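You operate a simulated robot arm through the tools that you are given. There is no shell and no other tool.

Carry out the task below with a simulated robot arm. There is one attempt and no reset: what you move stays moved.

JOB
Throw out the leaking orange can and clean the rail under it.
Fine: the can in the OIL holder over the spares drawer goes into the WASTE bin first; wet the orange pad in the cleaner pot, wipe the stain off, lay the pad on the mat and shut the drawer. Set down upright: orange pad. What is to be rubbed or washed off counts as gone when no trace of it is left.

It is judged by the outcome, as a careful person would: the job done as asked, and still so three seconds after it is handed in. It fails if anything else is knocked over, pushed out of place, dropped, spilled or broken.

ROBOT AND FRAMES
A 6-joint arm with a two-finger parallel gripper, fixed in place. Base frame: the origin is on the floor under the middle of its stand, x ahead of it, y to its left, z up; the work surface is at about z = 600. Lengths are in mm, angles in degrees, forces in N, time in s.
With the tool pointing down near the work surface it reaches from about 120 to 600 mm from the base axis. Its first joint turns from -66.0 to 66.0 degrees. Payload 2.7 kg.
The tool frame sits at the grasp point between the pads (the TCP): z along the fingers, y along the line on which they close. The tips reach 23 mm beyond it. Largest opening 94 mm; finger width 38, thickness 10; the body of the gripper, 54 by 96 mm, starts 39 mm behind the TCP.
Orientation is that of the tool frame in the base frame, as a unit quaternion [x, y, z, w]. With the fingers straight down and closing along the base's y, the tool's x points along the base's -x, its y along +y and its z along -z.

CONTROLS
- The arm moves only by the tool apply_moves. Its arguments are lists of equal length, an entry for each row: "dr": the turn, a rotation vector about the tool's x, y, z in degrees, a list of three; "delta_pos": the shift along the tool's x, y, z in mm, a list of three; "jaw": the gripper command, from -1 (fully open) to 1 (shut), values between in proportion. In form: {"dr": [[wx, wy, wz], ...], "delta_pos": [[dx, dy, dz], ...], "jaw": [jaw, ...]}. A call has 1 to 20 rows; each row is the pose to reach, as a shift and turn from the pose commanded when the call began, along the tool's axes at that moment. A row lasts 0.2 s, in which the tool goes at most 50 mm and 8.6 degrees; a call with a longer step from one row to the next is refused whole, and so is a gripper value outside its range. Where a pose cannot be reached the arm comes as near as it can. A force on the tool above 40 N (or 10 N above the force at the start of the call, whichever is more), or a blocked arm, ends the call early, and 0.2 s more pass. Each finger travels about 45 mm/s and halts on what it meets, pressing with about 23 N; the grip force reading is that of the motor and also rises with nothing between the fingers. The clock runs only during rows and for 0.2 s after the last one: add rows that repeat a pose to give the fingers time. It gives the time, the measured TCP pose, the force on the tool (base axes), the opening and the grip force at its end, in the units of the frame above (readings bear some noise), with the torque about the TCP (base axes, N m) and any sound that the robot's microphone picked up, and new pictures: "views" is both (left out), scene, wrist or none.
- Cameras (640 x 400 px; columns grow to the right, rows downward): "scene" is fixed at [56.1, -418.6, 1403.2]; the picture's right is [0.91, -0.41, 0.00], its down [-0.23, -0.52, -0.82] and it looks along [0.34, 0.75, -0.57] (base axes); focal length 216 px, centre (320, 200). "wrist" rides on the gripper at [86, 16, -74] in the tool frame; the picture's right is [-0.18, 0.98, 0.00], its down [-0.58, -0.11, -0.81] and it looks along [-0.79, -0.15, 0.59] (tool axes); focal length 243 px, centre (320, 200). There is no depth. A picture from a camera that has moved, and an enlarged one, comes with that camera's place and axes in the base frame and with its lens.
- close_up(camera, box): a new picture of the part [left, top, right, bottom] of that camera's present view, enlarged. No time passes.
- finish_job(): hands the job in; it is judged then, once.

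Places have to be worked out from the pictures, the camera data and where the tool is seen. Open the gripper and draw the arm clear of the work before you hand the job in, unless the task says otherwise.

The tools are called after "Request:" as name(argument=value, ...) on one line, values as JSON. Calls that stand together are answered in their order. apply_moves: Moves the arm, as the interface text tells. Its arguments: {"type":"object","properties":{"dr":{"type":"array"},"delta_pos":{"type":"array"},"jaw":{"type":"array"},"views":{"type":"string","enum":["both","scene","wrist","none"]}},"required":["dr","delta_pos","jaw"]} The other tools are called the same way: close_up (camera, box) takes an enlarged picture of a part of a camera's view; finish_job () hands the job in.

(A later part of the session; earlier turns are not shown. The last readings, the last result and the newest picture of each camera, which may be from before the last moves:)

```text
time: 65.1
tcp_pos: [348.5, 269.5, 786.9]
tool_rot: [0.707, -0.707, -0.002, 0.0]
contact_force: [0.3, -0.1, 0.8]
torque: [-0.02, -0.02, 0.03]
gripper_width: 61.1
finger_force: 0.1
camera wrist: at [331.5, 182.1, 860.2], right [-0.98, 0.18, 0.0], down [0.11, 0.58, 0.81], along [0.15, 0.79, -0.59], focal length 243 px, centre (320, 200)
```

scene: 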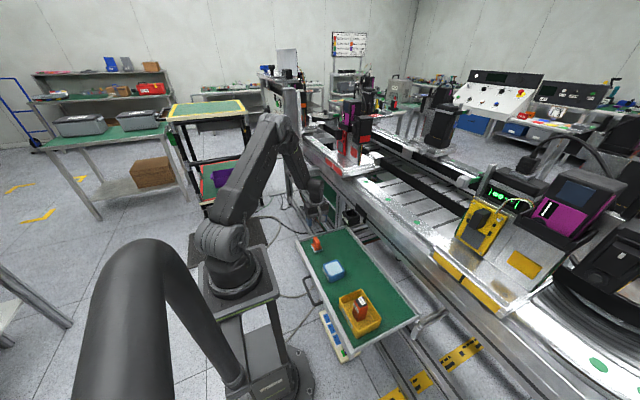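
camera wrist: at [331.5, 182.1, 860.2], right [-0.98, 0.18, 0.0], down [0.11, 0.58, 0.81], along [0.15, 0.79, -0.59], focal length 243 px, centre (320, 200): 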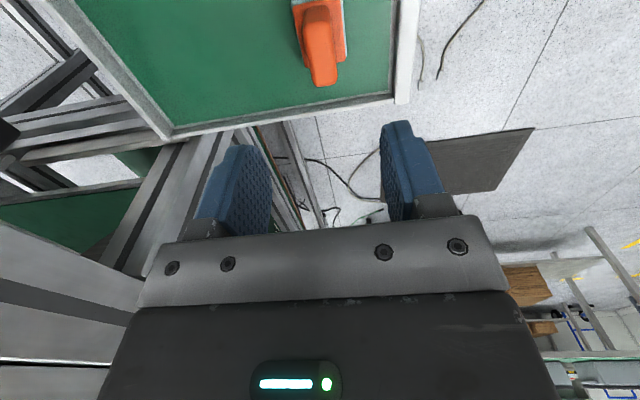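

The pad is upright and free. Now I'll measure the drawer's front panel, handle and the space under the rail.

Request:
close_up(camera="wrist", box=[360, 0, 460, 120])

Request:
close_up(camera="scene", box=[285, 225, 365, 365])

Request:
close_up(camera="scene", box=[335, 200, 455, 290])

Request:
close_up(camera="scene", box=[330, 290, 460, 380])

Request:
close_up(camera="wrist", box=[0, 0, 240, 200])

```text
3.33 times, centred on (410, 60) of wrist
camera zoom: at [331.5, 182.1, 860.2], right [-0.98, 0.18, 0.0], down [0.11, 0.58, 0.81], along [0.15, 0.79, -0.59], focal length 809 px, centre (20, 667)
```

zoom: 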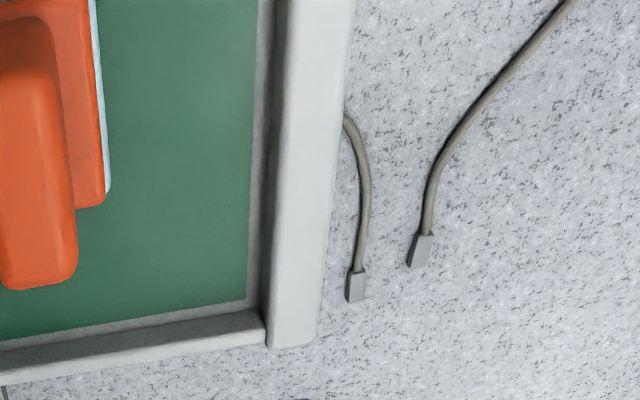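

```text
2.86 times, centred on (325, 295) of scene
camera zoom: at [56.1, -418.6, 1403.2], right [0.91, -0.41, 0.0], down [-0.23, -0.52, -0.82], along [0.34, 0.75, -0.57], focal length 616 px, centre (306, -71)
```

zoom: 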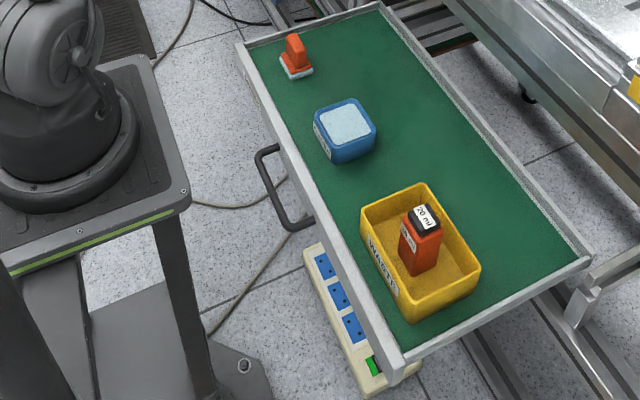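

```text
4.44 times, centred on (395, 245) of scene
camera zoom: at [56.1, -418.6, 1403.2], right [0.91, -0.41, 0.0], down [-0.23, -0.52, -0.82], along [0.34, 0.75, -0.57], focal length 958 px, centre (-13, 0)
```

zoom: 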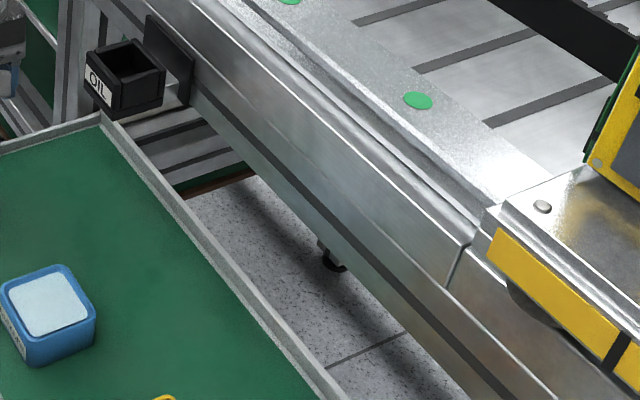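

```text
4.44 times, centred on (395, 335) of scene
camera zoom: at [56.1, -418.6, 1403.2], right [0.91, -0.41, 0.0], down [-0.23, -0.52, -0.82], along [0.34, 0.75, -0.57], focal length 958 px, centre (-13, -400)
```

zoom: 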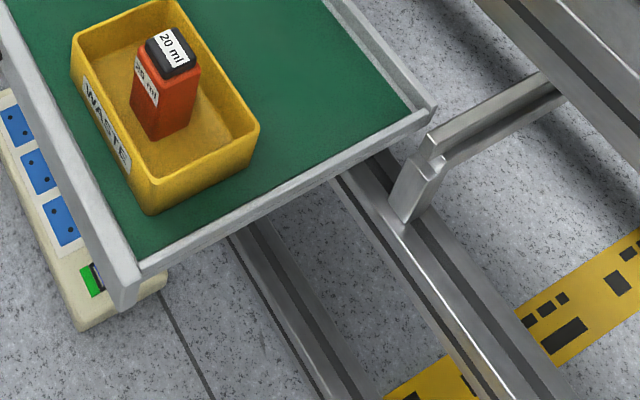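

```text
2.00 times, centred on (120, 100) of wrist
camera zoom: at [331.5, 182.1, 860.2], right [-0.98, 0.18, 0.0], down [0.11, 0.58, 0.81], along [0.15, 0.79, -0.59], focal length 485 px, centre (720, 400)
```

zoom: 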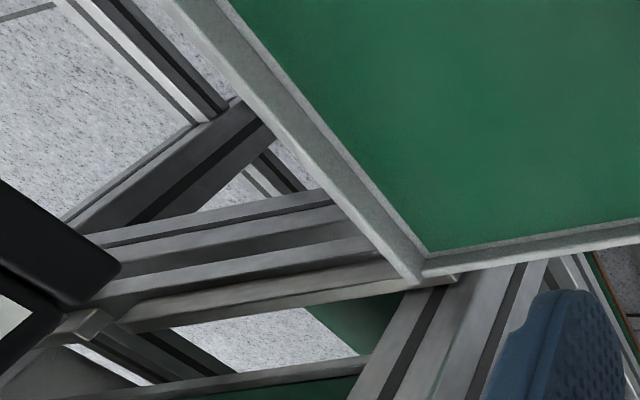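

The drawer's front panel face is near x≈265 (top z≈620, y −200…342), its handle bar sits in front around y≈0–127, and the rail underside (z≈795) leaves plenty of room for the can and pad. I'll close the fingers and go look at the handle from above.

Request:
apply_moves(dr=[[0, 0, 0], [0, 0, 0], [0, 0, 0], [0, 0, 0], [0, 0, 0], [0, 0, 0], [0, 0, 0], [0, 0, 0], [0, 0, 0], [0, 0, 0], [0, 0, 0]], delta_pos=[[10, 5, 0], [35, 17, 0], [60, 30, 0], [85, 42, 0], [110, 54, 0], [135, 66, 0], [160, 78, 0], [185, 90, 0], [210, 103, 0], [230, 114, 0], [240, 118, 0]], jaw=[0, 0.5, 1, 1, 1, 1, 1, 1, 1, 1, 1], views="both")

```text
time: 67.5
tcp_pos: [228.6, 27.0, 788.2]
tool_rot: [0.707, -0.707, -0.002, 0.0]
contact_force: [-1.0, -0.6, -0.1]
torque: [-0.04, 0.03, -0.01]
gripper_width: 0.0
finger_force: 23.3
camera wrist: at [210.9, -59.3, 860.9], right [-0.98, 0.18, 0.0], down [0.11, 0.58, 0.81], along [0.15, 0.79, -0.59], focal length 243 px, centre (320, 200)
```

scene: 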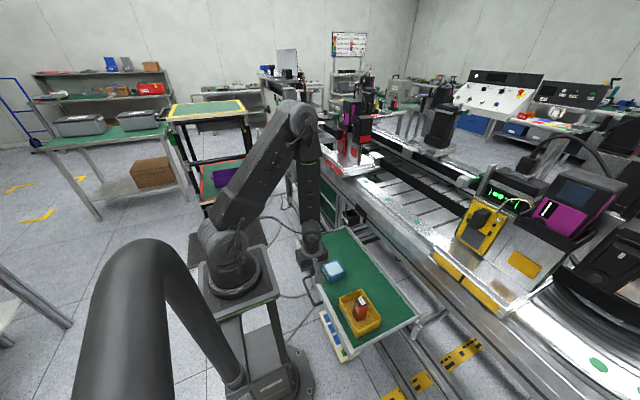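
wrist: 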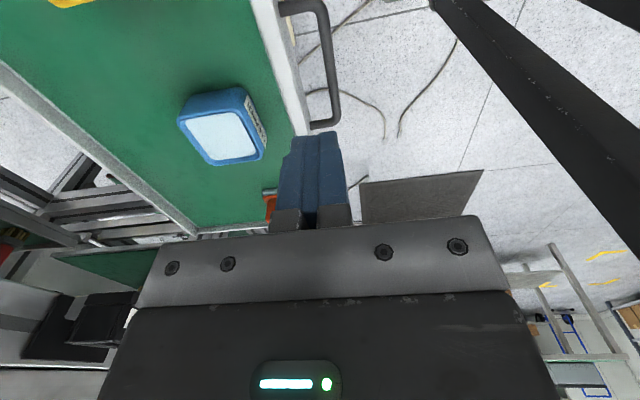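

Request:
close_up(camera="wrist", box=[240, 0, 400, 140])

Request:
close_up(camera="scene", box=[295, 255, 345, 320])

```text
2.86 times, centred on (320, 70) of wrist
camera zoom: at [210.9, -59.3, 860.9], right [-0.98, 0.18, 0.0], down [0.11, 0.58, 0.81], along [0.15, 0.79, -0.59], focal length 693 px, centre (320, 571)
```

zoom: 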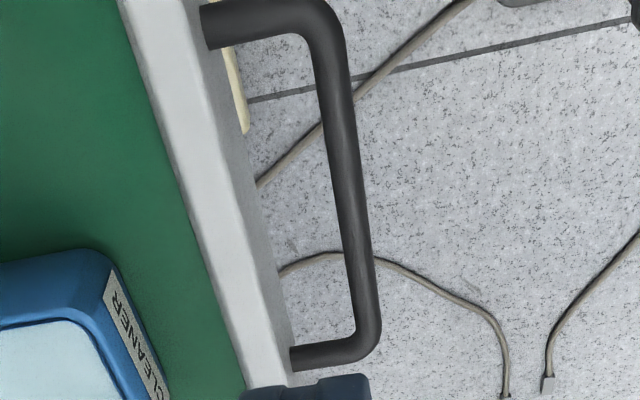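

```text
6.15 times, centred on (320, 288) of scene
camera zoom: at [56.1, -418.6, 1403.2], right [0.91, -0.41, 0.0], down [-0.23, -0.52, -0.82], along [0.34, 0.75, -0.57], focal length 1326 px, centre (320, -338)
```

zoom: 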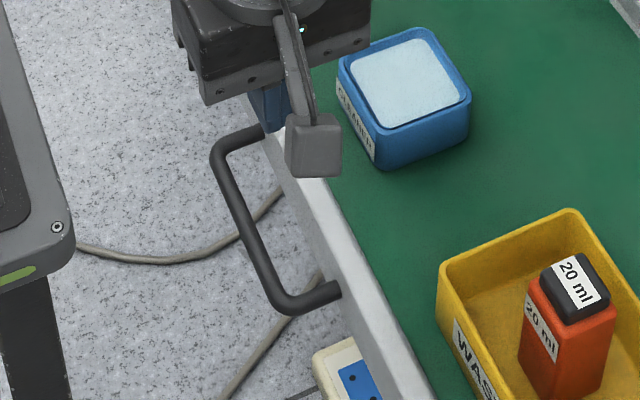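

The handle bar is at about x 220, z 609, spanning y≈5–122. I'll move in front of it (x≈190, y≈63) and lower the closed fingers beside it.

Request:
apply_moves(dr=[[0, 0, 0], [0, 0, 0], [0, 0, 0], [0, 0, 0], [0, 0, 0], [0, 0, 0], [0, 0, 0], [0, 0, 0], [0, 0, 0], [0, 0, 0], [0, 0, 0], [0, 0, 0]], delta_pos=[[-12, 13, 0], [-24, 26, 0], [-36, 39, 0], [-36, 39, 20], [-36, 39, 45], [-36, 39, 70], [-36, 39, 95], [-36, 39, 118], [-36, 39, 140], [-36, 39, 158], [-36, 39, 170], [-36, 39, 173]], jaw=[1, 1, 1, 1, 1, 1, 1, 1, 1, 1, 1, 1], views="both")

```text
time: 70.1
tcp_pos: [190.2, 65.3, 614.0]
tool_rot: [0.708, -0.706, -0.002, 0.0]
contact_force: [0.3, -1.3, 0.3]
torque: [0.02, 0.03, 0.01]
gripper_width: 0.0
finger_force: 22.3
out of reach, approached as far as the arm can: row 4, 5, 6, 7
camera wrist: at [173.4, -21.8, 687.3], right [-0.98, 0.18, 0.0], down [0.11, 0.58, 0.81], along [0.15, 0.79, -0.59], focal length 243 px, centre (320, 200)
```

scene: 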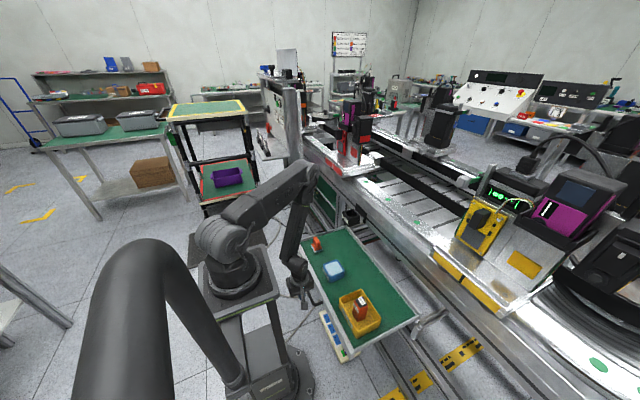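
wrist: 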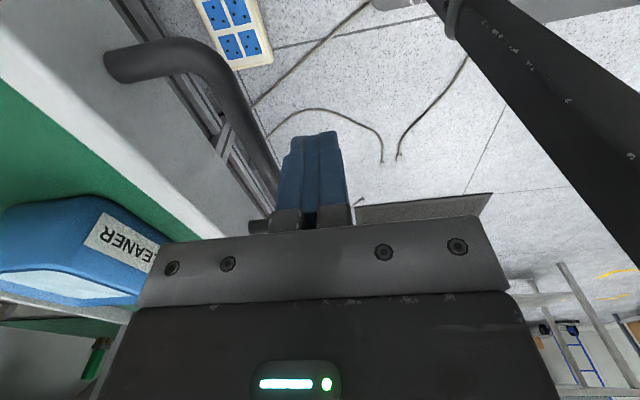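

The fingers are in place in front of the handle bar, at the right height. I'll push slowly in +x and watch the force.

Request:
apply_moves(dr=[[0, 0, 0], [0, 0, 0], [0, 0, 0], [0, 0, 0], [0, 0, 0], [0, 0, 0], [0, 0, 0], [0, 0, 0]], delta_pos=[[0, -4, 0], [0, -8, 0], [0, -12, 0], [0, -16, 0], [0, -20, 0], [0, -24, 0], [0, -28, 0], [0, -32, 0]], jaw=[1, 1, 1, 1, 1, 1, 1, 1], views="both")

```text
time: 71.9
tcp_pos: [222.1, 66.3, 612.8]
tool_rot: [0.708, -0.707, -0.001, -0.001]
contact_force: [-0.3, 0.0, 0.2]
torque: [-0.02, 0.03, 0.05]
gripper_width: 0.0
finger_force: 23.0
camera wrist: at [204.7, -20.2, 686.5], right [-0.98, 0.18, 0.0], down [0.11, 0.58, 0.81], along [0.15, 0.79, -0.59], focal length 243 px, centre (320, 200)
```

scene: 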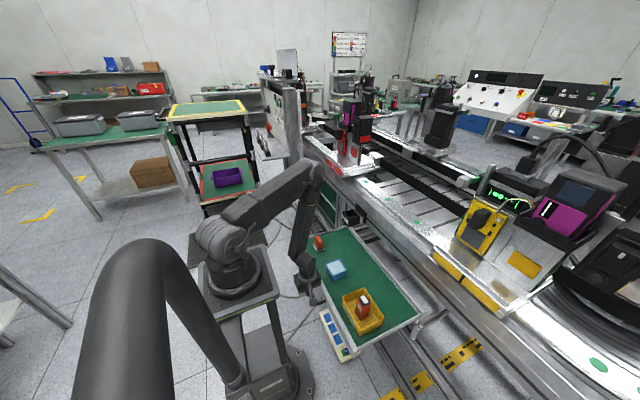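
wrist: 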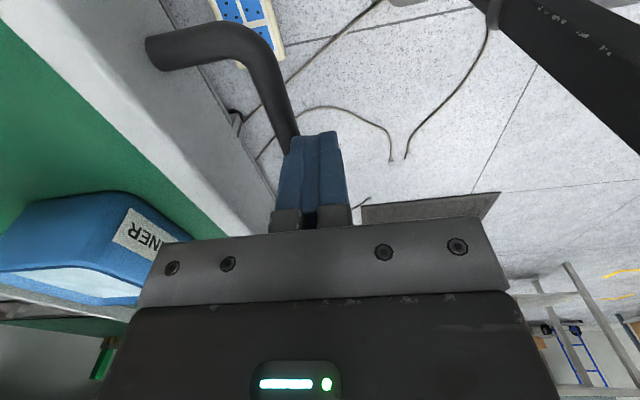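

The drawer slides easily (pot and bin moved with it). I'll check that everything on it is still standing before pushing on.

Request:
close_up(camera="scene", box=[300, 220, 430, 350])

```text
3.08 times, centred on (365, 285) of scene
camera zoom: at [56.1, -418.6, 1403.2], right [0.91, -0.41, 0.0], down [-0.23, -0.52, -0.82], along [0.34, 0.75, -0.57], focal length 663 px, centre (182, -62)
```

zoom: 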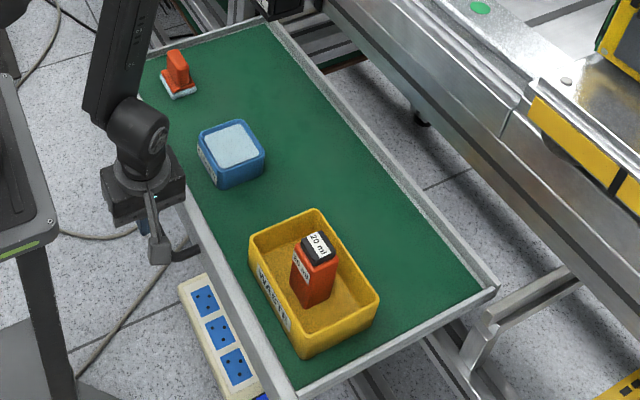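

Everything stands as it was. I'll continue the push smoothly at about 35–40 mm/s.

Request:
apply_moves(dr=[[0, 0, 0], [0, 0, 0], [0, 0, 0], [0, 0, 0], [0, 0, 0], [0, 0, 0], [0, 0, 0], [0, 0, 0], [0, 0, 0], [0, 0, 0], [0, 0, 0], [0, 0, 0], [0, 0, 0], [0, 0, 0], [0, 0, 0], [0, 0, 0]], delta_pos=[[0, -3, 0], [0, -7, 0], [0, -12, 0], [0, -18, 0], [0, -25, 0], [0, -32, 0], [0, -39, 0], [0, -46, 0], [0, -53, 0], [0, -60, 0], [0, -67, 0], [0, -74, 0], [0, -81, 0], [0, -87, 0], [0, -92, 0], [0, -95, 0]], jaw=[1, 1, 1, 1, 1, 1, 1, 1, 1, 1, 1, 1, 1, 1, 1, 1], views="both")

```text
time: 75.3
tcp_pos: [318.3, 65.1, 613.9]
tool_rot: [0.708, -0.706, -0.001, -0.001]
contact_force: [-0.8, -1.5, 2.4]
torque: [0.03, -0.02, -0.01]
gripper_width: 0.2
finger_force: 22.8
camera wrist: at [300.4, -19.9, 688.2], right [-0.98, 0.18, 0.0], down [0.11, 0.58, 0.81], along [0.15, 0.79, -0.59], focal length 243 px, centre (320, 200)
```

scene: 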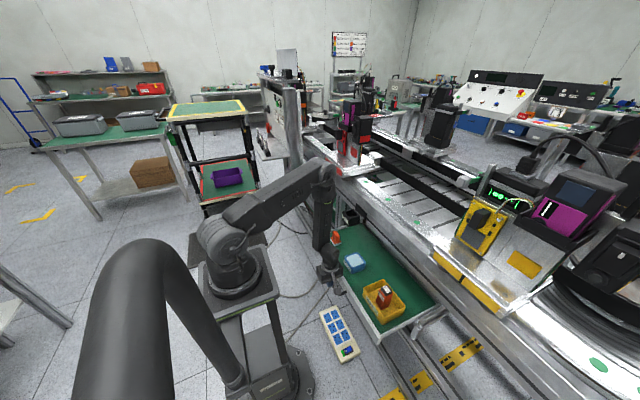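
wrist: 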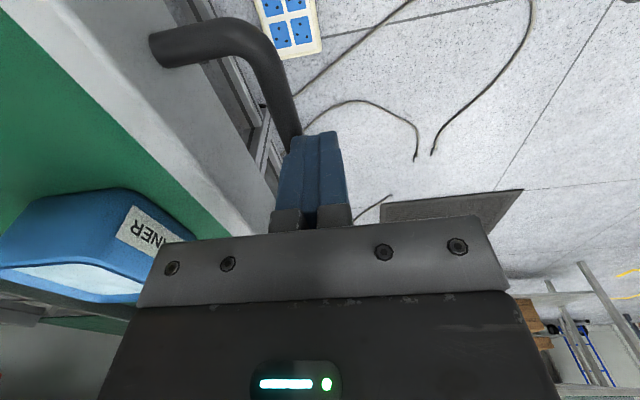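

The drawer has moved about 105 mm with no resistance. I'll check the contents again.

Request:
close_up(camera="scene", box=[310, 210, 450, 340])

```text
3.08 times, centred on (380, 275) of scene
camera zoom: at [56.0, -418.6, 1403.2], right [0.91, -0.41, 0.0], down [-0.23, -0.52, -0.82], along [0.34, 0.75, -0.57], focal length 663 px, centre (135, -31)
```

zoom: 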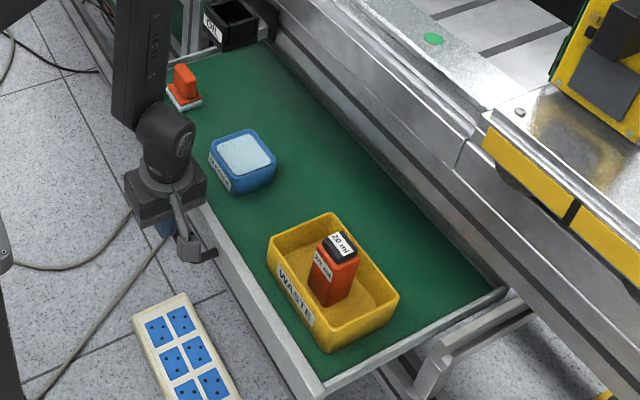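

All upright and the bin, can and pad clear the rail underside. Before pushing them deeper I want to see what is under the rail, so I'll back off the handle, rise, and turn the camera to face the rail.

Request:
apply_moves(dr=[[0, 0, 0], [0, 0, 0], [0, 0, 0], [0, 0, 0], [0, 0, 8.2], [0, 0, 16.4], [0, 0, 24.6], [0, 0, 32.8], [0, 0, 41], [0, 0, 49.2], [0, 0, 57.4], [0, 0, 65.6], [0, 0, 73.8], [0, 0, 82], [0, 0, 90], [0, 0, 90]], delta_pos=[[0, 8, 0], [0, 20, 0], [0, 30, -10], [0, 32, -30], [0, 32, -55], [0, 32, -75], [0, 32, -90], [0, 32, -90], [0, 32, -90], [0, 32, -90], [0, 32, -90], [0, 32, -90], [0, 32, -90], [0, 32, -90], [0, 32, -90], [0, 32, -90]], jaw=[1, 1, 1, 1, 1, 1, 1, 1, 1, 1, 1, 1, 1, 1, 1, 1], views="both")

```text
time: 78.7
tcp_pos: [284.8, 65.8, 704.1]
tool_rot: [0.0, 1.0, 0.002, -0.001]
contact_force: [-0.3, -0.7, -0.2]
torque: [0.01, -0.01, 0.01]
gripper_width: 0.1
finger_force: 23.1
camera wrist: at [197.2, 81.9, 777.7], right [0.18, 0.98, 0.0], down [0.58, -0.11, 0.81], along [0.79, -0.15, -0.59], focal length 243 px, centre (320, 200)
```

scene: 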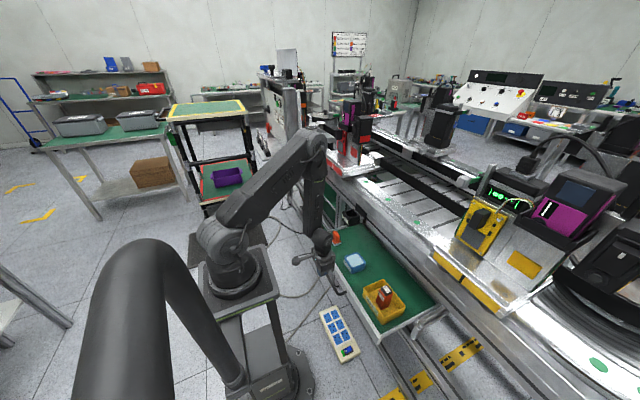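
wrist: 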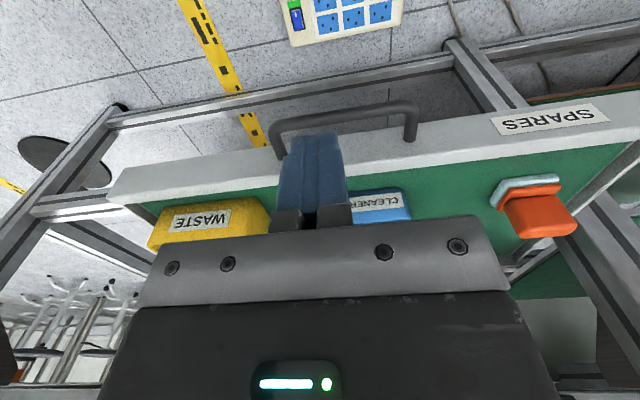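

Now I'll tilt the tool so the camera looks nearly level under the rail.

Request:
apply_moves(dr=[[0, -8, 0], [0, -16, 0], [0, -24, 0], [0, -30, 0], [0, -30, 0]], delta_pos=[[0, 0, 0], [0, 0, 0], [0, 0, 0], [0, 0, 0], [0, 0, 0]], jaw=[1, 1, 1, 1, 1], views="both")

```text
time: 79.9
tcp_pos: [285.1, 65.7, 702.5]
tool_rot: [-0.001, 0.966, 0.001, 0.259]
contact_force: [-0.4, -0.1, 0.1]
torque: [0.02, -0.01, 0.01]
gripper_width: 0.0
finger_force: 23.6
camera wrist: at [171.5, 81.8, 724.3], right [0.16, 0.98, 0.09], down [0.1, -0.11, 0.99], along [0.98, -0.15, -0.12], focal length 243 px, centre (320, 200)
```

scene: 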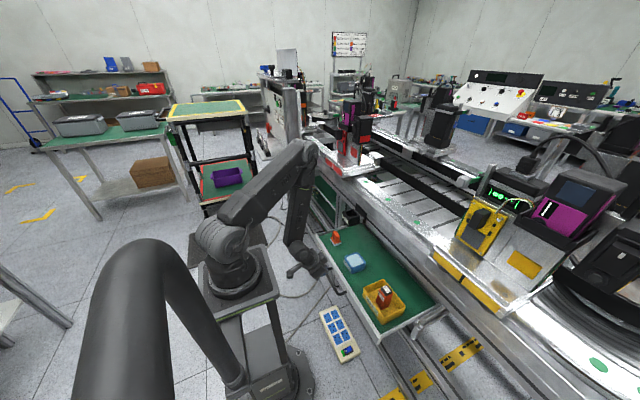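
wrist: 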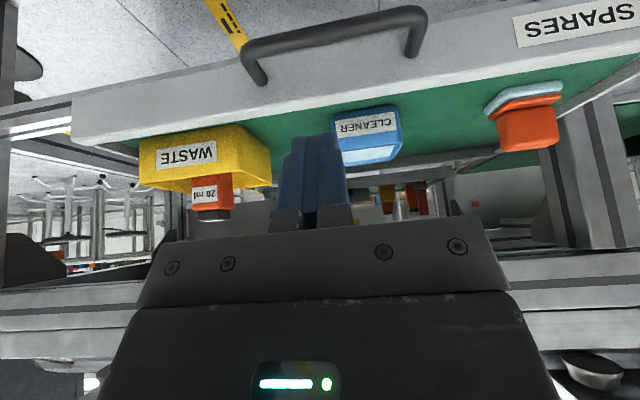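

Request:
close_up(camera="wrist", box=[0, 80, 280, 280])

Request:
close_up(camera="wrist", box=[320, 80, 640, 280])

```text
2.00 times, centred on (140, 180) of wrist
camera zoom: at [171.5, 81.8, 724.3], right [0.16, 0.98, 0.09], down [0.1, -0.11, 0.99], along [0.98, -0.15, -0.12], focal length 485 px, centre (680, 240)
```

zoom: 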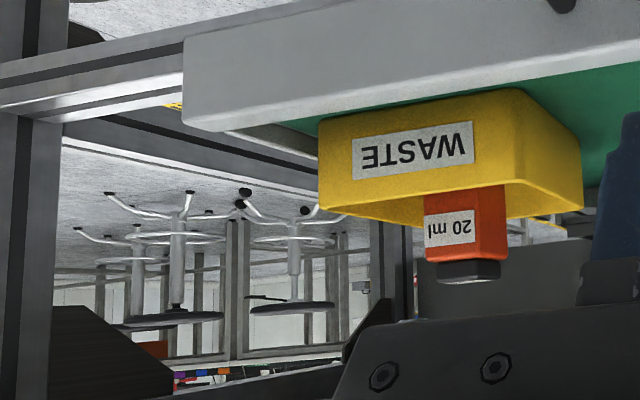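

```text
2.00 times, centred on (480, 180) of wrist
camera zoom: at [171.5, 81.8, 724.3], right [0.16, 0.98, 0.09], down [0.1, -0.11, 0.99], along [0.98, -0.15, -0.12], focal length 485 px, centre (0, 240)
```

zoom: 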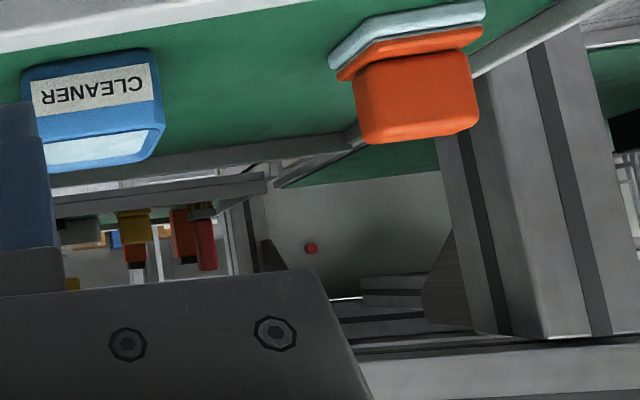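

Under the rail it is mostly open; one grey panel appears behind the can at unknown distance. I'll shift the camera sideways and lower to judge its distance by parallax.

Request:
apply_moves(dr=[[0, 0, 0], [0, 0, 0], [0, 0, 0], [0, 0, 0]], delta_pos=[[4, 25, 7], [8, 50, 14], [12.5, 80, 21.6], [12.5, 80, 21.6]], jaw=[1, 1, 1, 1], views="wrist")

Request:
close_up(camera="wrist", box=[0, 80, 280, 280])

```text
time: 80.9
tcp_pos: [286.1, 144.5, 677.9]
tool_rot: [0.0, 0.966, 0.0, 0.259]
contact_force: [1.4, 0.5, 0.0]
torque: [-0.04, 0.0, -0.01]
gripper_width: 0.0
finger_force: 22.9
camera wrist: at [172.1, 160.9, 698.7], right [0.16, 0.98, 0.09], down [0.1, -0.11, 0.99], along [0.98, -0.15, -0.12], focal length 243 px, centre (320, 200)
```

wrist: 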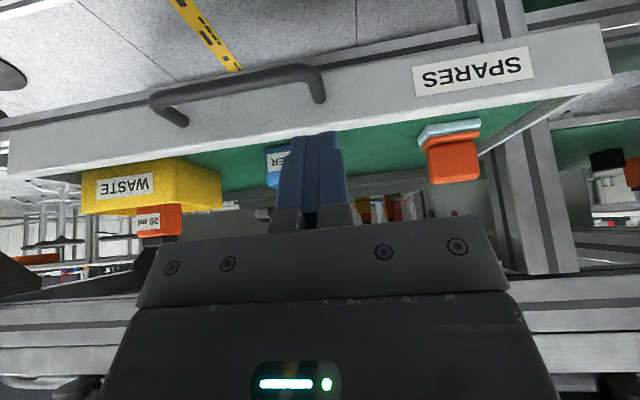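

```text
2.00 times, centred on (140, 180) of wrist
camera zoom: at [172.1, 160.9, 698.7], right [0.16, 0.98, 0.09], down [0.1, -0.11, 0.99], along [0.98, -0.15, -0.12], focal length 485 px, centre (680, 240)
```

zoom: 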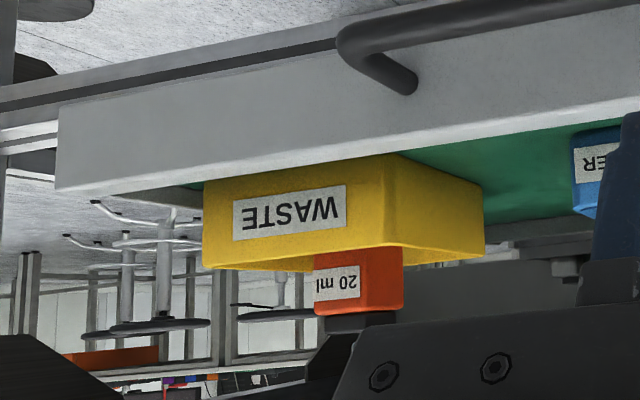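

The grey panel works out to be roughly 0.9–1 m away, far beyond the drawer's travel. I'll also check the coloured items visible behind the pot.

Request:
close_up(camera="wrist", box=[330, 150, 500, 240])

Request:
close_up(camera="wrist", box=[400, 0, 640, 150])

```text
3.76 times, centred on (415, 195) of wrist
camera zoom: at [172.1, 160.9, 698.7], right [0.16, 0.98, 0.09], down [0.1, -0.11, 0.99], along [0.98, -0.15, -0.12], focal length 913 px, centre (-38, 219)
```

zoom: 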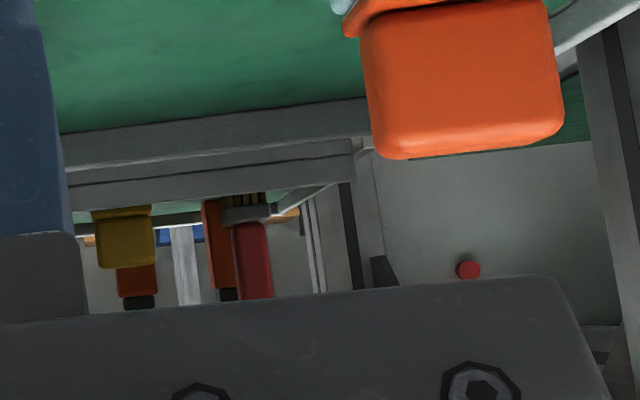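

```text
2.67 times, centred on (520, 75) of wrist
camera zoom: at [172.1, 160.9, 698.7], right [0.16, 0.98, 0.09], down [0.1, -0.11, 0.99], along [0.98, -0.15, -0.12], focal length 647 px, centre (-213, 533)
```

zoom: 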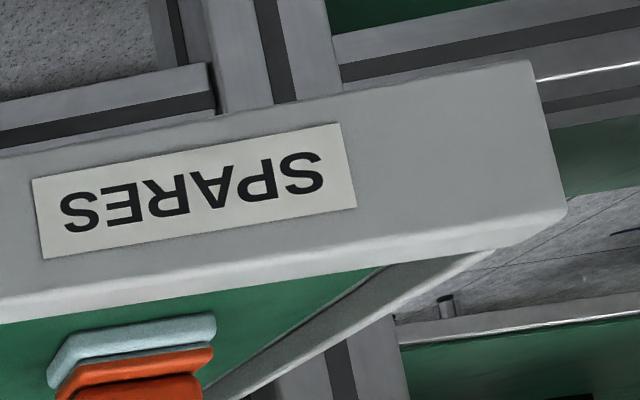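

Those items are at x≈940, also beyond reach of the drawer. The path is clear, so I'll untilt and return in front of the handle.

Request:
apply_moves(dr=[[0, 8, 0], [0, 16, 0], [0, 24, 0], [0, 30, 0], [0, 30, 0]], delta_pos=[[-1.5, -20, -6], [-3, -40, -12], [-4.5, -60, -18], [-5.8, -80, -22], [-5.8, -80, -22]], jaw=[1, 1, 1, 1, 1], views="wrist")

```text
time: 82.1
tcp_pos: [278.4, 64.9, 699.1]
tool_rot: [-0.001, 1.0, 0.001, -0.002]
contact_force: [0.0, -0.5, 0.2]
torque: [0.02, 0.01, -0.01]
gripper_width: 0.2
finger_force: 23.1
camera wrist: at [191.6, 81.7, 773.9], right [0.18, 0.98, 0.0], down [0.58, -0.11, 0.8], along [0.79, -0.15, -0.59], focal length 243 px, centre (320, 200)
```

wrist: 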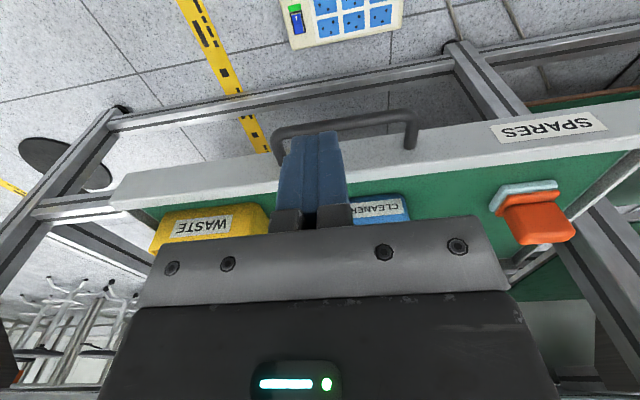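

I'll confirm the handle bar's present position before lowering the fingers next to it.

Request:
close_up(camera="wrist", box=[260, 90, 430, 190])

Request:
close_up(camera="scene", box=[310, 230, 374, 310])

```text
3.76 times, centred on (345, 140) of wrist
camera zoom: at [191.6, 81.7, 773.9], right [0.18, 0.98, 0.0], down [0.58, -0.11, 0.8], along [0.79, -0.15, -0.59], focal length 913 px, centre (226, 426)
```

zoom: 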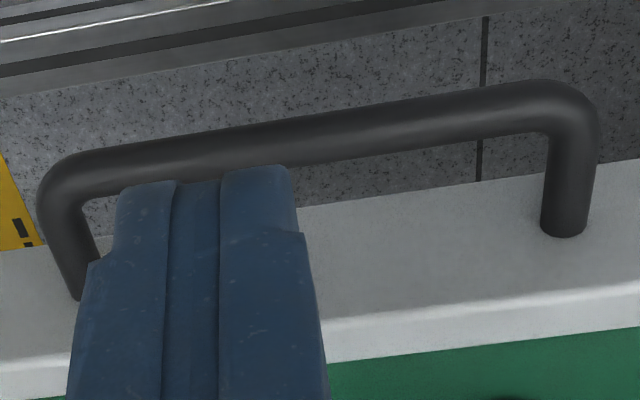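

```text
5.00 times, centred on (342, 270) of scene
camera zoom: at [56.1, -418.6, 1403.2], right [0.91, -0.41, 0.0], down [-0.23, -0.52, -0.82], along [0.34, 0.75, -0.57], focal length 1078 px, centre (210, -150)
```

zoom: 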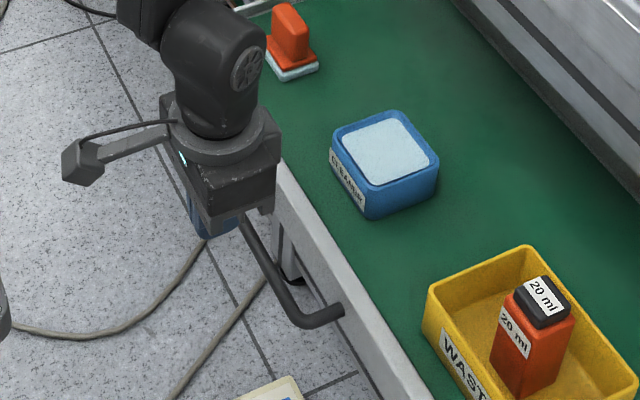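

The bar is now around x 320–330, leaving about 15–20 mm to the fingers. I'll lower beside it and then push on gently.

Request:
apply_moves(dr=[[0, 0, 0], [0, 0, 0], [0, 0, 0], [0, 0, 0], [0, 0, 0], [0, 0, 0]], delta_pos=[[4, 0, 15], [5, 0, 35], [5, 0, 55], [5, 0, 72], [5, 0, 83], [5, 0, 85]], jaw=[1, 1, 1, 1, 1, 1], views="wrist")

```text
time: 83.5
tcp_pos: [274.4, 65.7, 614.3]
tool_rot: [0.0, 1.0, 0.001, -0.001]
contact_force: [-0.4, -0.3, -0.6]
torque: [0.0, 0.01, -0.05]
gripper_width: 0.0
finger_force: 22.6
camera wrist: at [186.7, 81.5, 689.2], right [0.18, 0.98, 0.0], down [0.58, -0.11, 0.81], along [0.79, -0.15, -0.59], focal length 243 px, centre (320, 200)
```

wrist: 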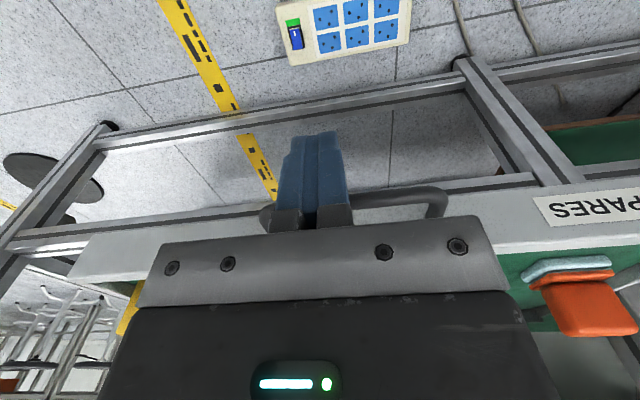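

The fingers stand in front of the bar. I'll push on in +x at about 25–30 mm/s.

Request:
apply_moves(dr=[[0, 0, 0], [0, 0, 0], [0, 0, 0], [0, 0, 0], [0, 0, 0], [0, 0, 0], [0, 0, 0], [0, 0, 0], [0, 0, 0], [0, 0, 0], [0, 0, 0], [0, 0, 0], [0, 0, 0], [0, 0, 0], [0, 0, 0], [0, 0, 0], [0, 0, 0], [0, 0, 0], [0, 0, 0], [0, 0, 0]], delta_pos=[[-5, 0, 0], [-10, 0, 0], [-14, 0, 0], [-18, 0, 0], [-22, 0, 0], [-26, 0, 0], [-31, 0, 0], [-36, 0, 0], [-42, 0, 0], [-48, 0, 0], [-54, 0, 0], [-60, 0, 0], [-66, 0, 0], [-72, 0, 0], [-78, 0, 0], [-84, 0, 0], [-90, 0, 0], [-95, 0, 0], [-99, 0, 0], [-101, 0, 0]], jaw=[1, 1, 1, 1, 1, 1, 1, 1, 1, 1, 1, 1, 1, 1, 1, 1, 1, 1, 1, 1], views="both")

```text
time: 87.7
tcp_pos: [375.7, 65.7, 615.9]
tool_rot: [-0.001, 1.0, 0.002, -0.001]
contact_force: [-0.1, 1.1, 0.4]
torque: [-0.02, 0.0, 0.02]
gripper_width: 0.0
finger_force: 22.8
camera wrist: at [287.4, 81.1, 689.9], right [0.18, 0.98, 0.0], down [0.58, -0.11, 0.81], along [0.79, -0.15, -0.59], focal length 243 px, centre (320, 200)
```

scene: 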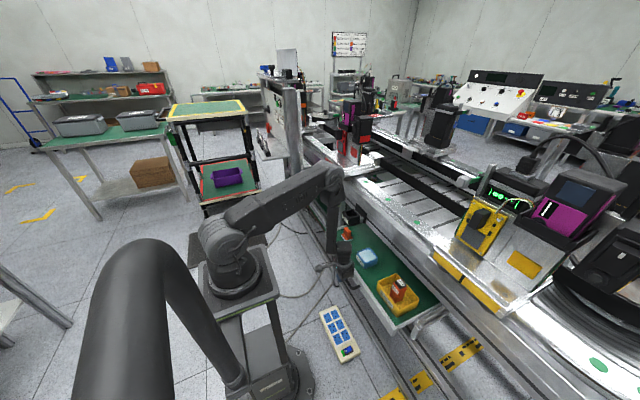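
wrist: 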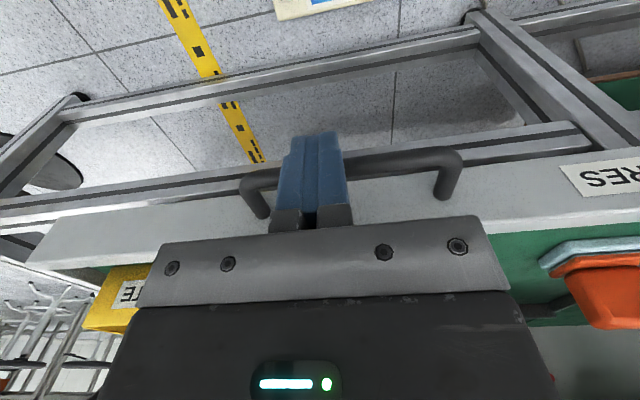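

The drawer is further in and force is still near zero. I'll check the contents again.

Request:
close_up(camera="scene", box=[320, 200, 460, 340])

```text
2.86 times, centred on (390, 270) of scene
camera zoom: at [56.0, -418.6, 1403.2], right [0.91, -0.41, 0.0], down [-0.23, -0.52, -0.82], along [0.34, 0.75, -0.57], focal length 616 px, centre (120, 0)
```

zoom: 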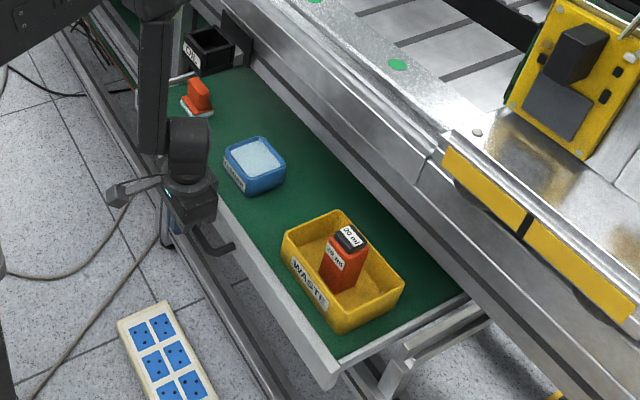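

Everything is still upright. I'll continue pushing gently; a rise in force will tell me when it is shut.

Request:
apply_moves(dr=[[0, 0, 0], [0, 0, 0], [0, 0, 0], [0, 0, 0], [0, 0, 0], [0, 0, 0], [0, 0, 0], [0, 0, 0], [0, 0, 0], [0, 0, 0]], delta_pos=[[-3, 0, 0], [-7, 0, 0], [-12, 0, 0], [-17, 0, 0], [-22, 0, 0], [-27, 0, 0], [-32, 0, 0], [-36, 0, 0], [-39, 0, 0], [-40, 0, 0]], jaw=[1, 1, 1, 1, 1, 1, 1, 1, 1, 1], views="both")

```text
time: 89.9
tcp_pos: [387.3, 61.8, 615.8]
tool_rot: [-0.001, 1.0, 0.002, 0.0]
contact_force: [-0.3, 0.4, 0.1]
torque: [-0.02, -0.02, -0.03]
gripper_width: 0.0
finger_force: 23.0
out of reach, approached as far as the arm can: row 4, 5, 6, 7, 8, 9, 10
camera wrist: at [299.5, 77.0, 690.3], right [0.18, 0.98, 0.0], down [0.58, -0.11, 0.81], along [0.79, -0.15, -0.59], focal length 243 px, centre (320, 200)
```

scene: 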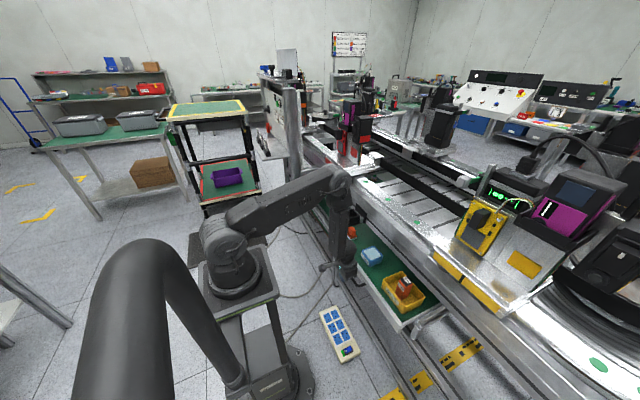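
wrist: 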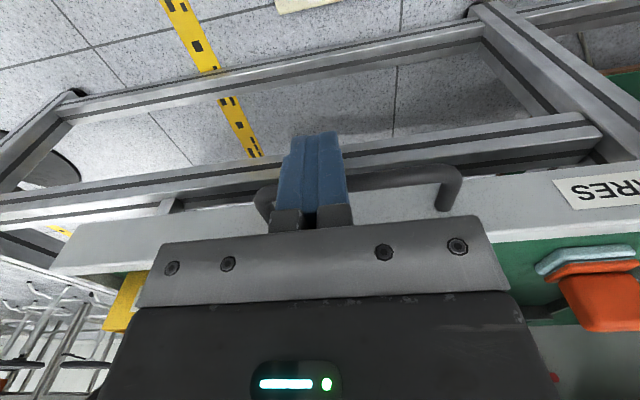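

The arm reports its reach limit at this low height with the tool straight down. I'll look at how far the drawer still has to go.

Request:
close_up(camera="scene", box=[320, 190, 470, 340])

Request:
close_up(camera="wrist", box=[0, 60, 320, 260])

Request:
close_up(camera="wrist", box=[320, 60, 640, 260])

```text
2.67 times, centred on (395, 265) of scene
camera zoom: at [56.0, -418.6, 1403.2], right [0.91, -0.41, 0.0], down [-0.23, -0.52, -0.82], along [0.34, 0.75, -0.57], focal length 575 px, centre (120, 27)
```

zoom: 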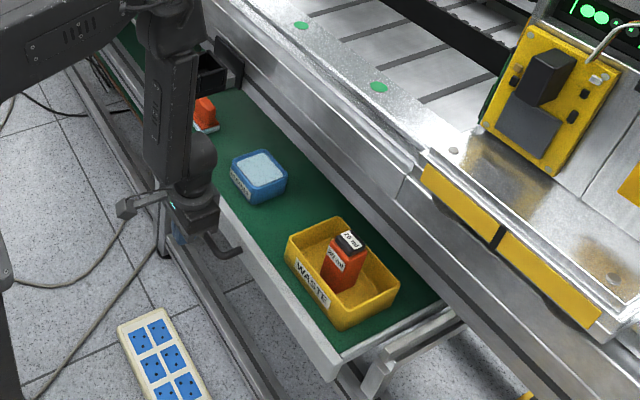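

```text
2.00 times, centred on (160, 160) of wrist
camera zoom: at [299.5, 77.0, 690.3], right [0.18, 0.98, 0.0], down [0.58, -0.11, 0.81], along [0.79, -0.15, -0.59], focal length 485 px, centre (640, 280)
```

zoom: 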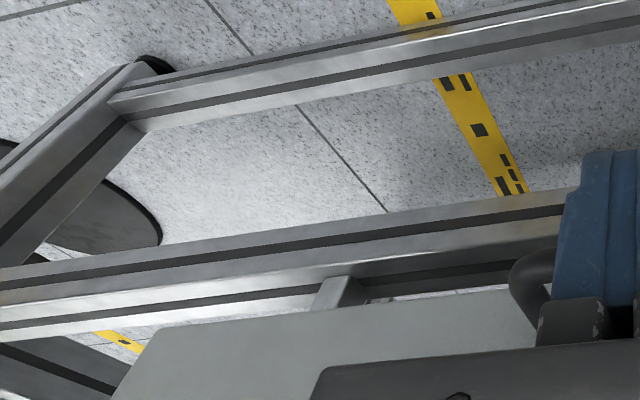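

```text
2.00 times, centred on (480, 160) of wrist
camera zoom: at [299.5, 77.0, 690.3], right [0.18, 0.98, 0.0], down [0.58, -0.11, 0.81], along [0.79, -0.15, -0.59], focal length 485 px, centre (0, 280)
```

zoom: 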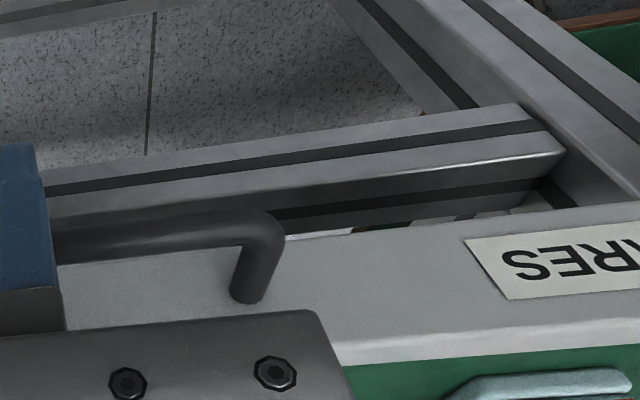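

The drawer is about 188 mm in, with its panel near x≈450. Tilting the fingers forward will bring the wrist back and extend the push; I'll back off slightly and tilt 20°.

Request:
apply_moves(dr=[[0, 0, 0], [0, -7, 0], [0, -14, 0], [0, -20, 0], [0, -20, 0]], delta_pos=[[30, 0, 0], [45, 0, 0], [50, 0, 0], [50, 0, 0], [50, 0, 0]], jaw=[1, 1, 1, 1, 1], views="wrist")

```text
time: 91.1
tcp_pos: [337.2, 60.0, 616.0]
tool_rot: [0.0, 0.985, 0.002, 0.174]
contact_force: [-0.7, -0.2, -0.9]
torque: [0.01, -0.02, 0.0]
gripper_width: 0.1
finger_force: 23.0
out of reach, approached as far as the arm can: row 1, 2
camera wrist: at [229.8, 76.2, 655.0], right [0.17, 0.98, 0.06], down [0.27, -0.11, 0.96], along [0.95, -0.15, -0.29], focal length 243 px, centre (320, 200)
```

wrist: 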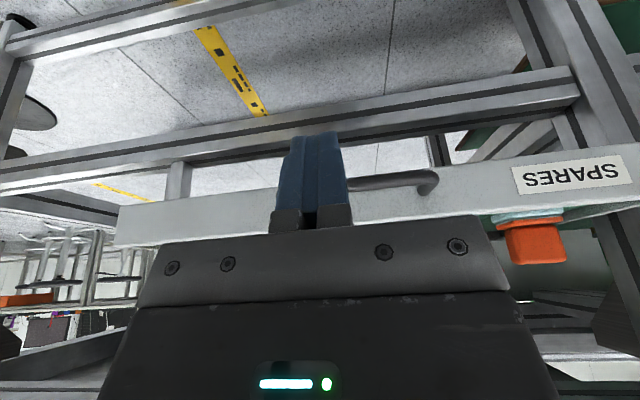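

The earlier stop was a wrist singularity (tool in line with the forearm), not a collision; with the fingers tilted forward it should stay away from it. I'll tilt a bit more (25°) and push the bar again.

Request:
apply_moves(dr=[[0, -2.5, 0], [0, -5, 0], [0, -5, 0], [0, -5, 0], [0, -5, 0], [0, -5, 0], [0, -5, 0], [0, -5, 0], [0, -5, 0], [0, -5, 0], [0, -5, 0], [0, -5, 0], [0, -5, 0]], delta_pos=[[-4.27, 2, 5.81], [-11.79, 4, 8.55], [-19.3, 4, 11.28], [-25.88, 4, 13.68], [-30.58, 4, 15.39], [-34.34, 4, 16.76], [-38.1, 4, 18.12], [-41.86, 4, 19.49], [-45.6, 4, 20.86], [-50.3, 4, 22.57], [-54.1, 4, 23.9], [-57.8, 4, 25.3], [-59.7, 4, 26]], jaw=[1, 1, 1, 1, 1, 1, 1, 1, 1, 1, 1, 1, 1], views="both")

```text
time: 93.9
tcp_pos: [403.8, 66.0, 610.5]
tool_rot: [-0.001, 0.976, 0.001, 0.216]
contact_force: [0.3, 0.1, -0.1]
torque: [0.0, 0.0, 0.03]
gripper_width: 0.0
finger_force: 23.1
camera wrist: at [292.2, 81.3, 641.4], right [0.17, 0.98, 0.08], down [0.19, -0.11, 0.98], along [0.97, -0.15, -0.2], focal length 243 px, centre (320, 200)
```

scene: 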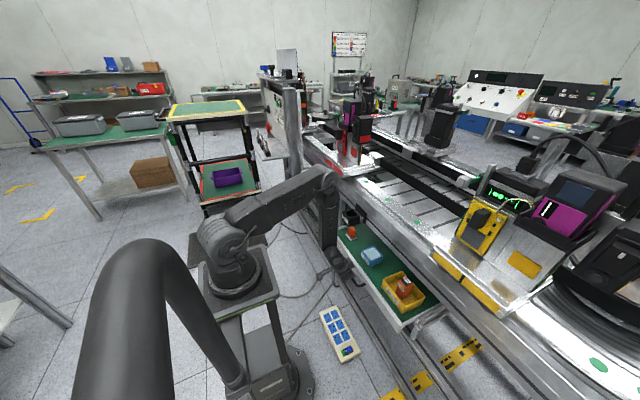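
wrist: 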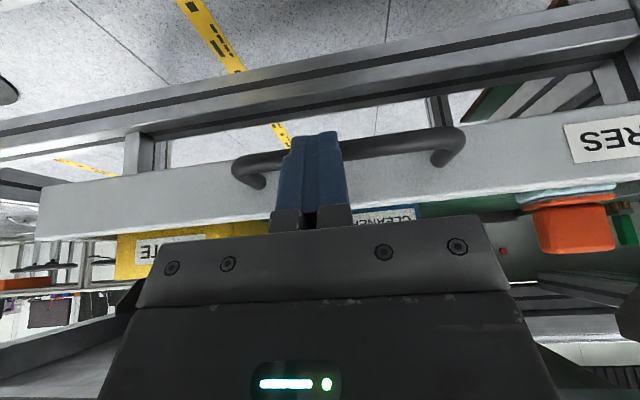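

No contact yet and the drawer hasn't moved. I'll zoom in to see where the bar is relative to the fingertips.

Request:
close_up(camera="wrist", box=[220, 100, 480, 230])

Request:
close_up(camera="scene", box=[310, 220, 390, 310])

```text
2.46 times, centred on (350, 165) of wrist
camera zoom: at [292.2, 81.3, 641.4], right [0.17, 0.98, 0.08], down [0.19, -0.11, 0.98], along [0.97, -0.15, -0.2], focal length 597 px, centre (246, 286)
```

zoom: 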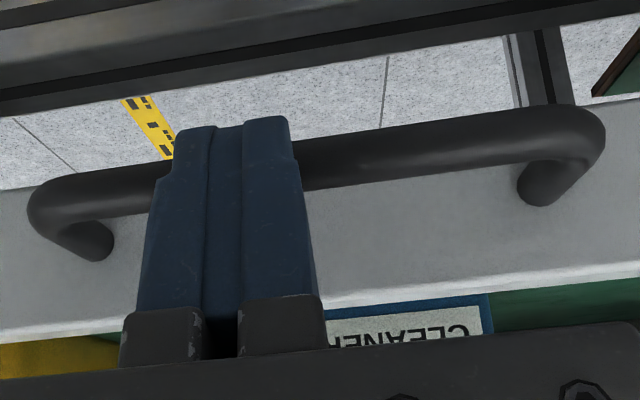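

```text
4.44 times, centred on (350, 265) of scene
camera zoom: at [56.1, -418.6, 1403.2], right [0.91, -0.41, 0.0], down [-0.23, -0.52, -0.82], along [0.34, 0.75, -0.57], focal length 958 px, centre (187, -89)
```

zoom: 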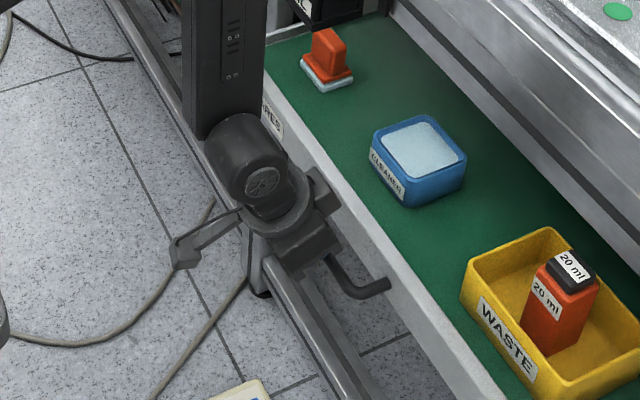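

By triangulating, the bar is lower than I took it (z≈589), so the rounded tips only caught its top. I'll back off, lower the fingers 13 mm for a square contact, and push again slowly.

Request:
apply_moves(dr=[[0, 0, 0], [0, 0, 0], [0, 0, 0], [0, 0, 0], [0, 0, 0], [0, 0, 0], [0, 0, 0], [0, 0, 0], [0, 0, 0], [0, 0, 0], [0, 0, 0], [0, 0, 0], [0, 0, 0], [0, 0, 0]], delta_pos=[[13.6, 4, -6.34], [20.66, 6, -3.01], [23.62, 6, 3.33], [16.37, 6, 6.71], [9.12, 6, 10.09], [3.68, 6, 12.63], [-0.85, 6, 14.74], [-5.4, 6, 16.85], [-9.9, 6, 18.96], [-14.4, 6, 21.08], [-19, 6, 23.2], [-23.5, 6, 25.3], [-27.1, 6, 27], [-28.95, 6, 27.84]], jaw=[1, 1, 1, 1, 1, 1, 1, 1, 1, 1, 1, 1, 1, 1], views="both")

```text
time: 96.9
tcp_pos: [441.6, 71.3, 598.4]
tool_rot: [0.0, 0.976, 0.0, 0.216]
contact_force: [-1.6, 0.5, -0.2]
torque: [-0.02, 0.03, 0.02]
gripper_width: 0.3
finger_force: 22.9
camera wrist: at [330.7, 87.4, 628.3], right [0.17, 0.98, 0.08], down [0.19, -0.11, 0.98], along [0.97, -0.15, -0.2], focal length 243 px, centre (320, 200)
```

scene: 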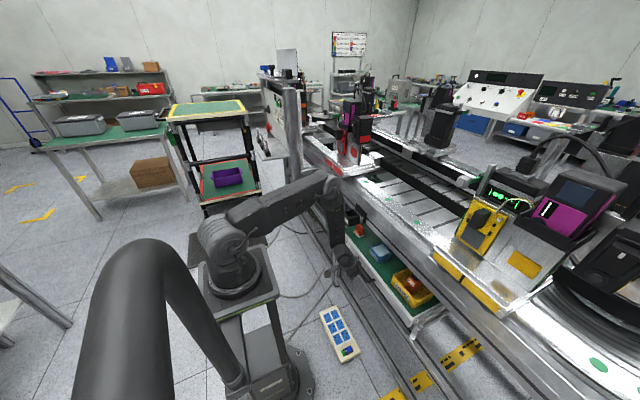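
wrist: 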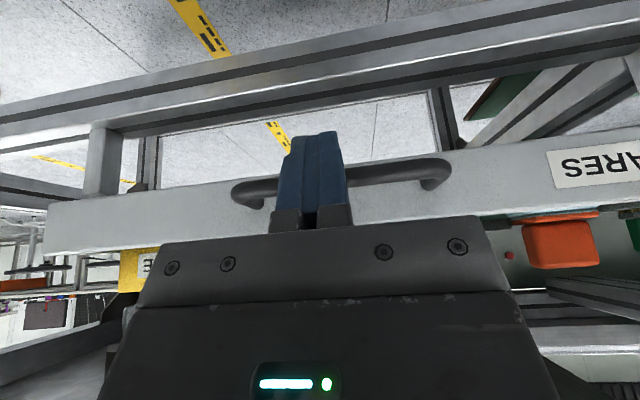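

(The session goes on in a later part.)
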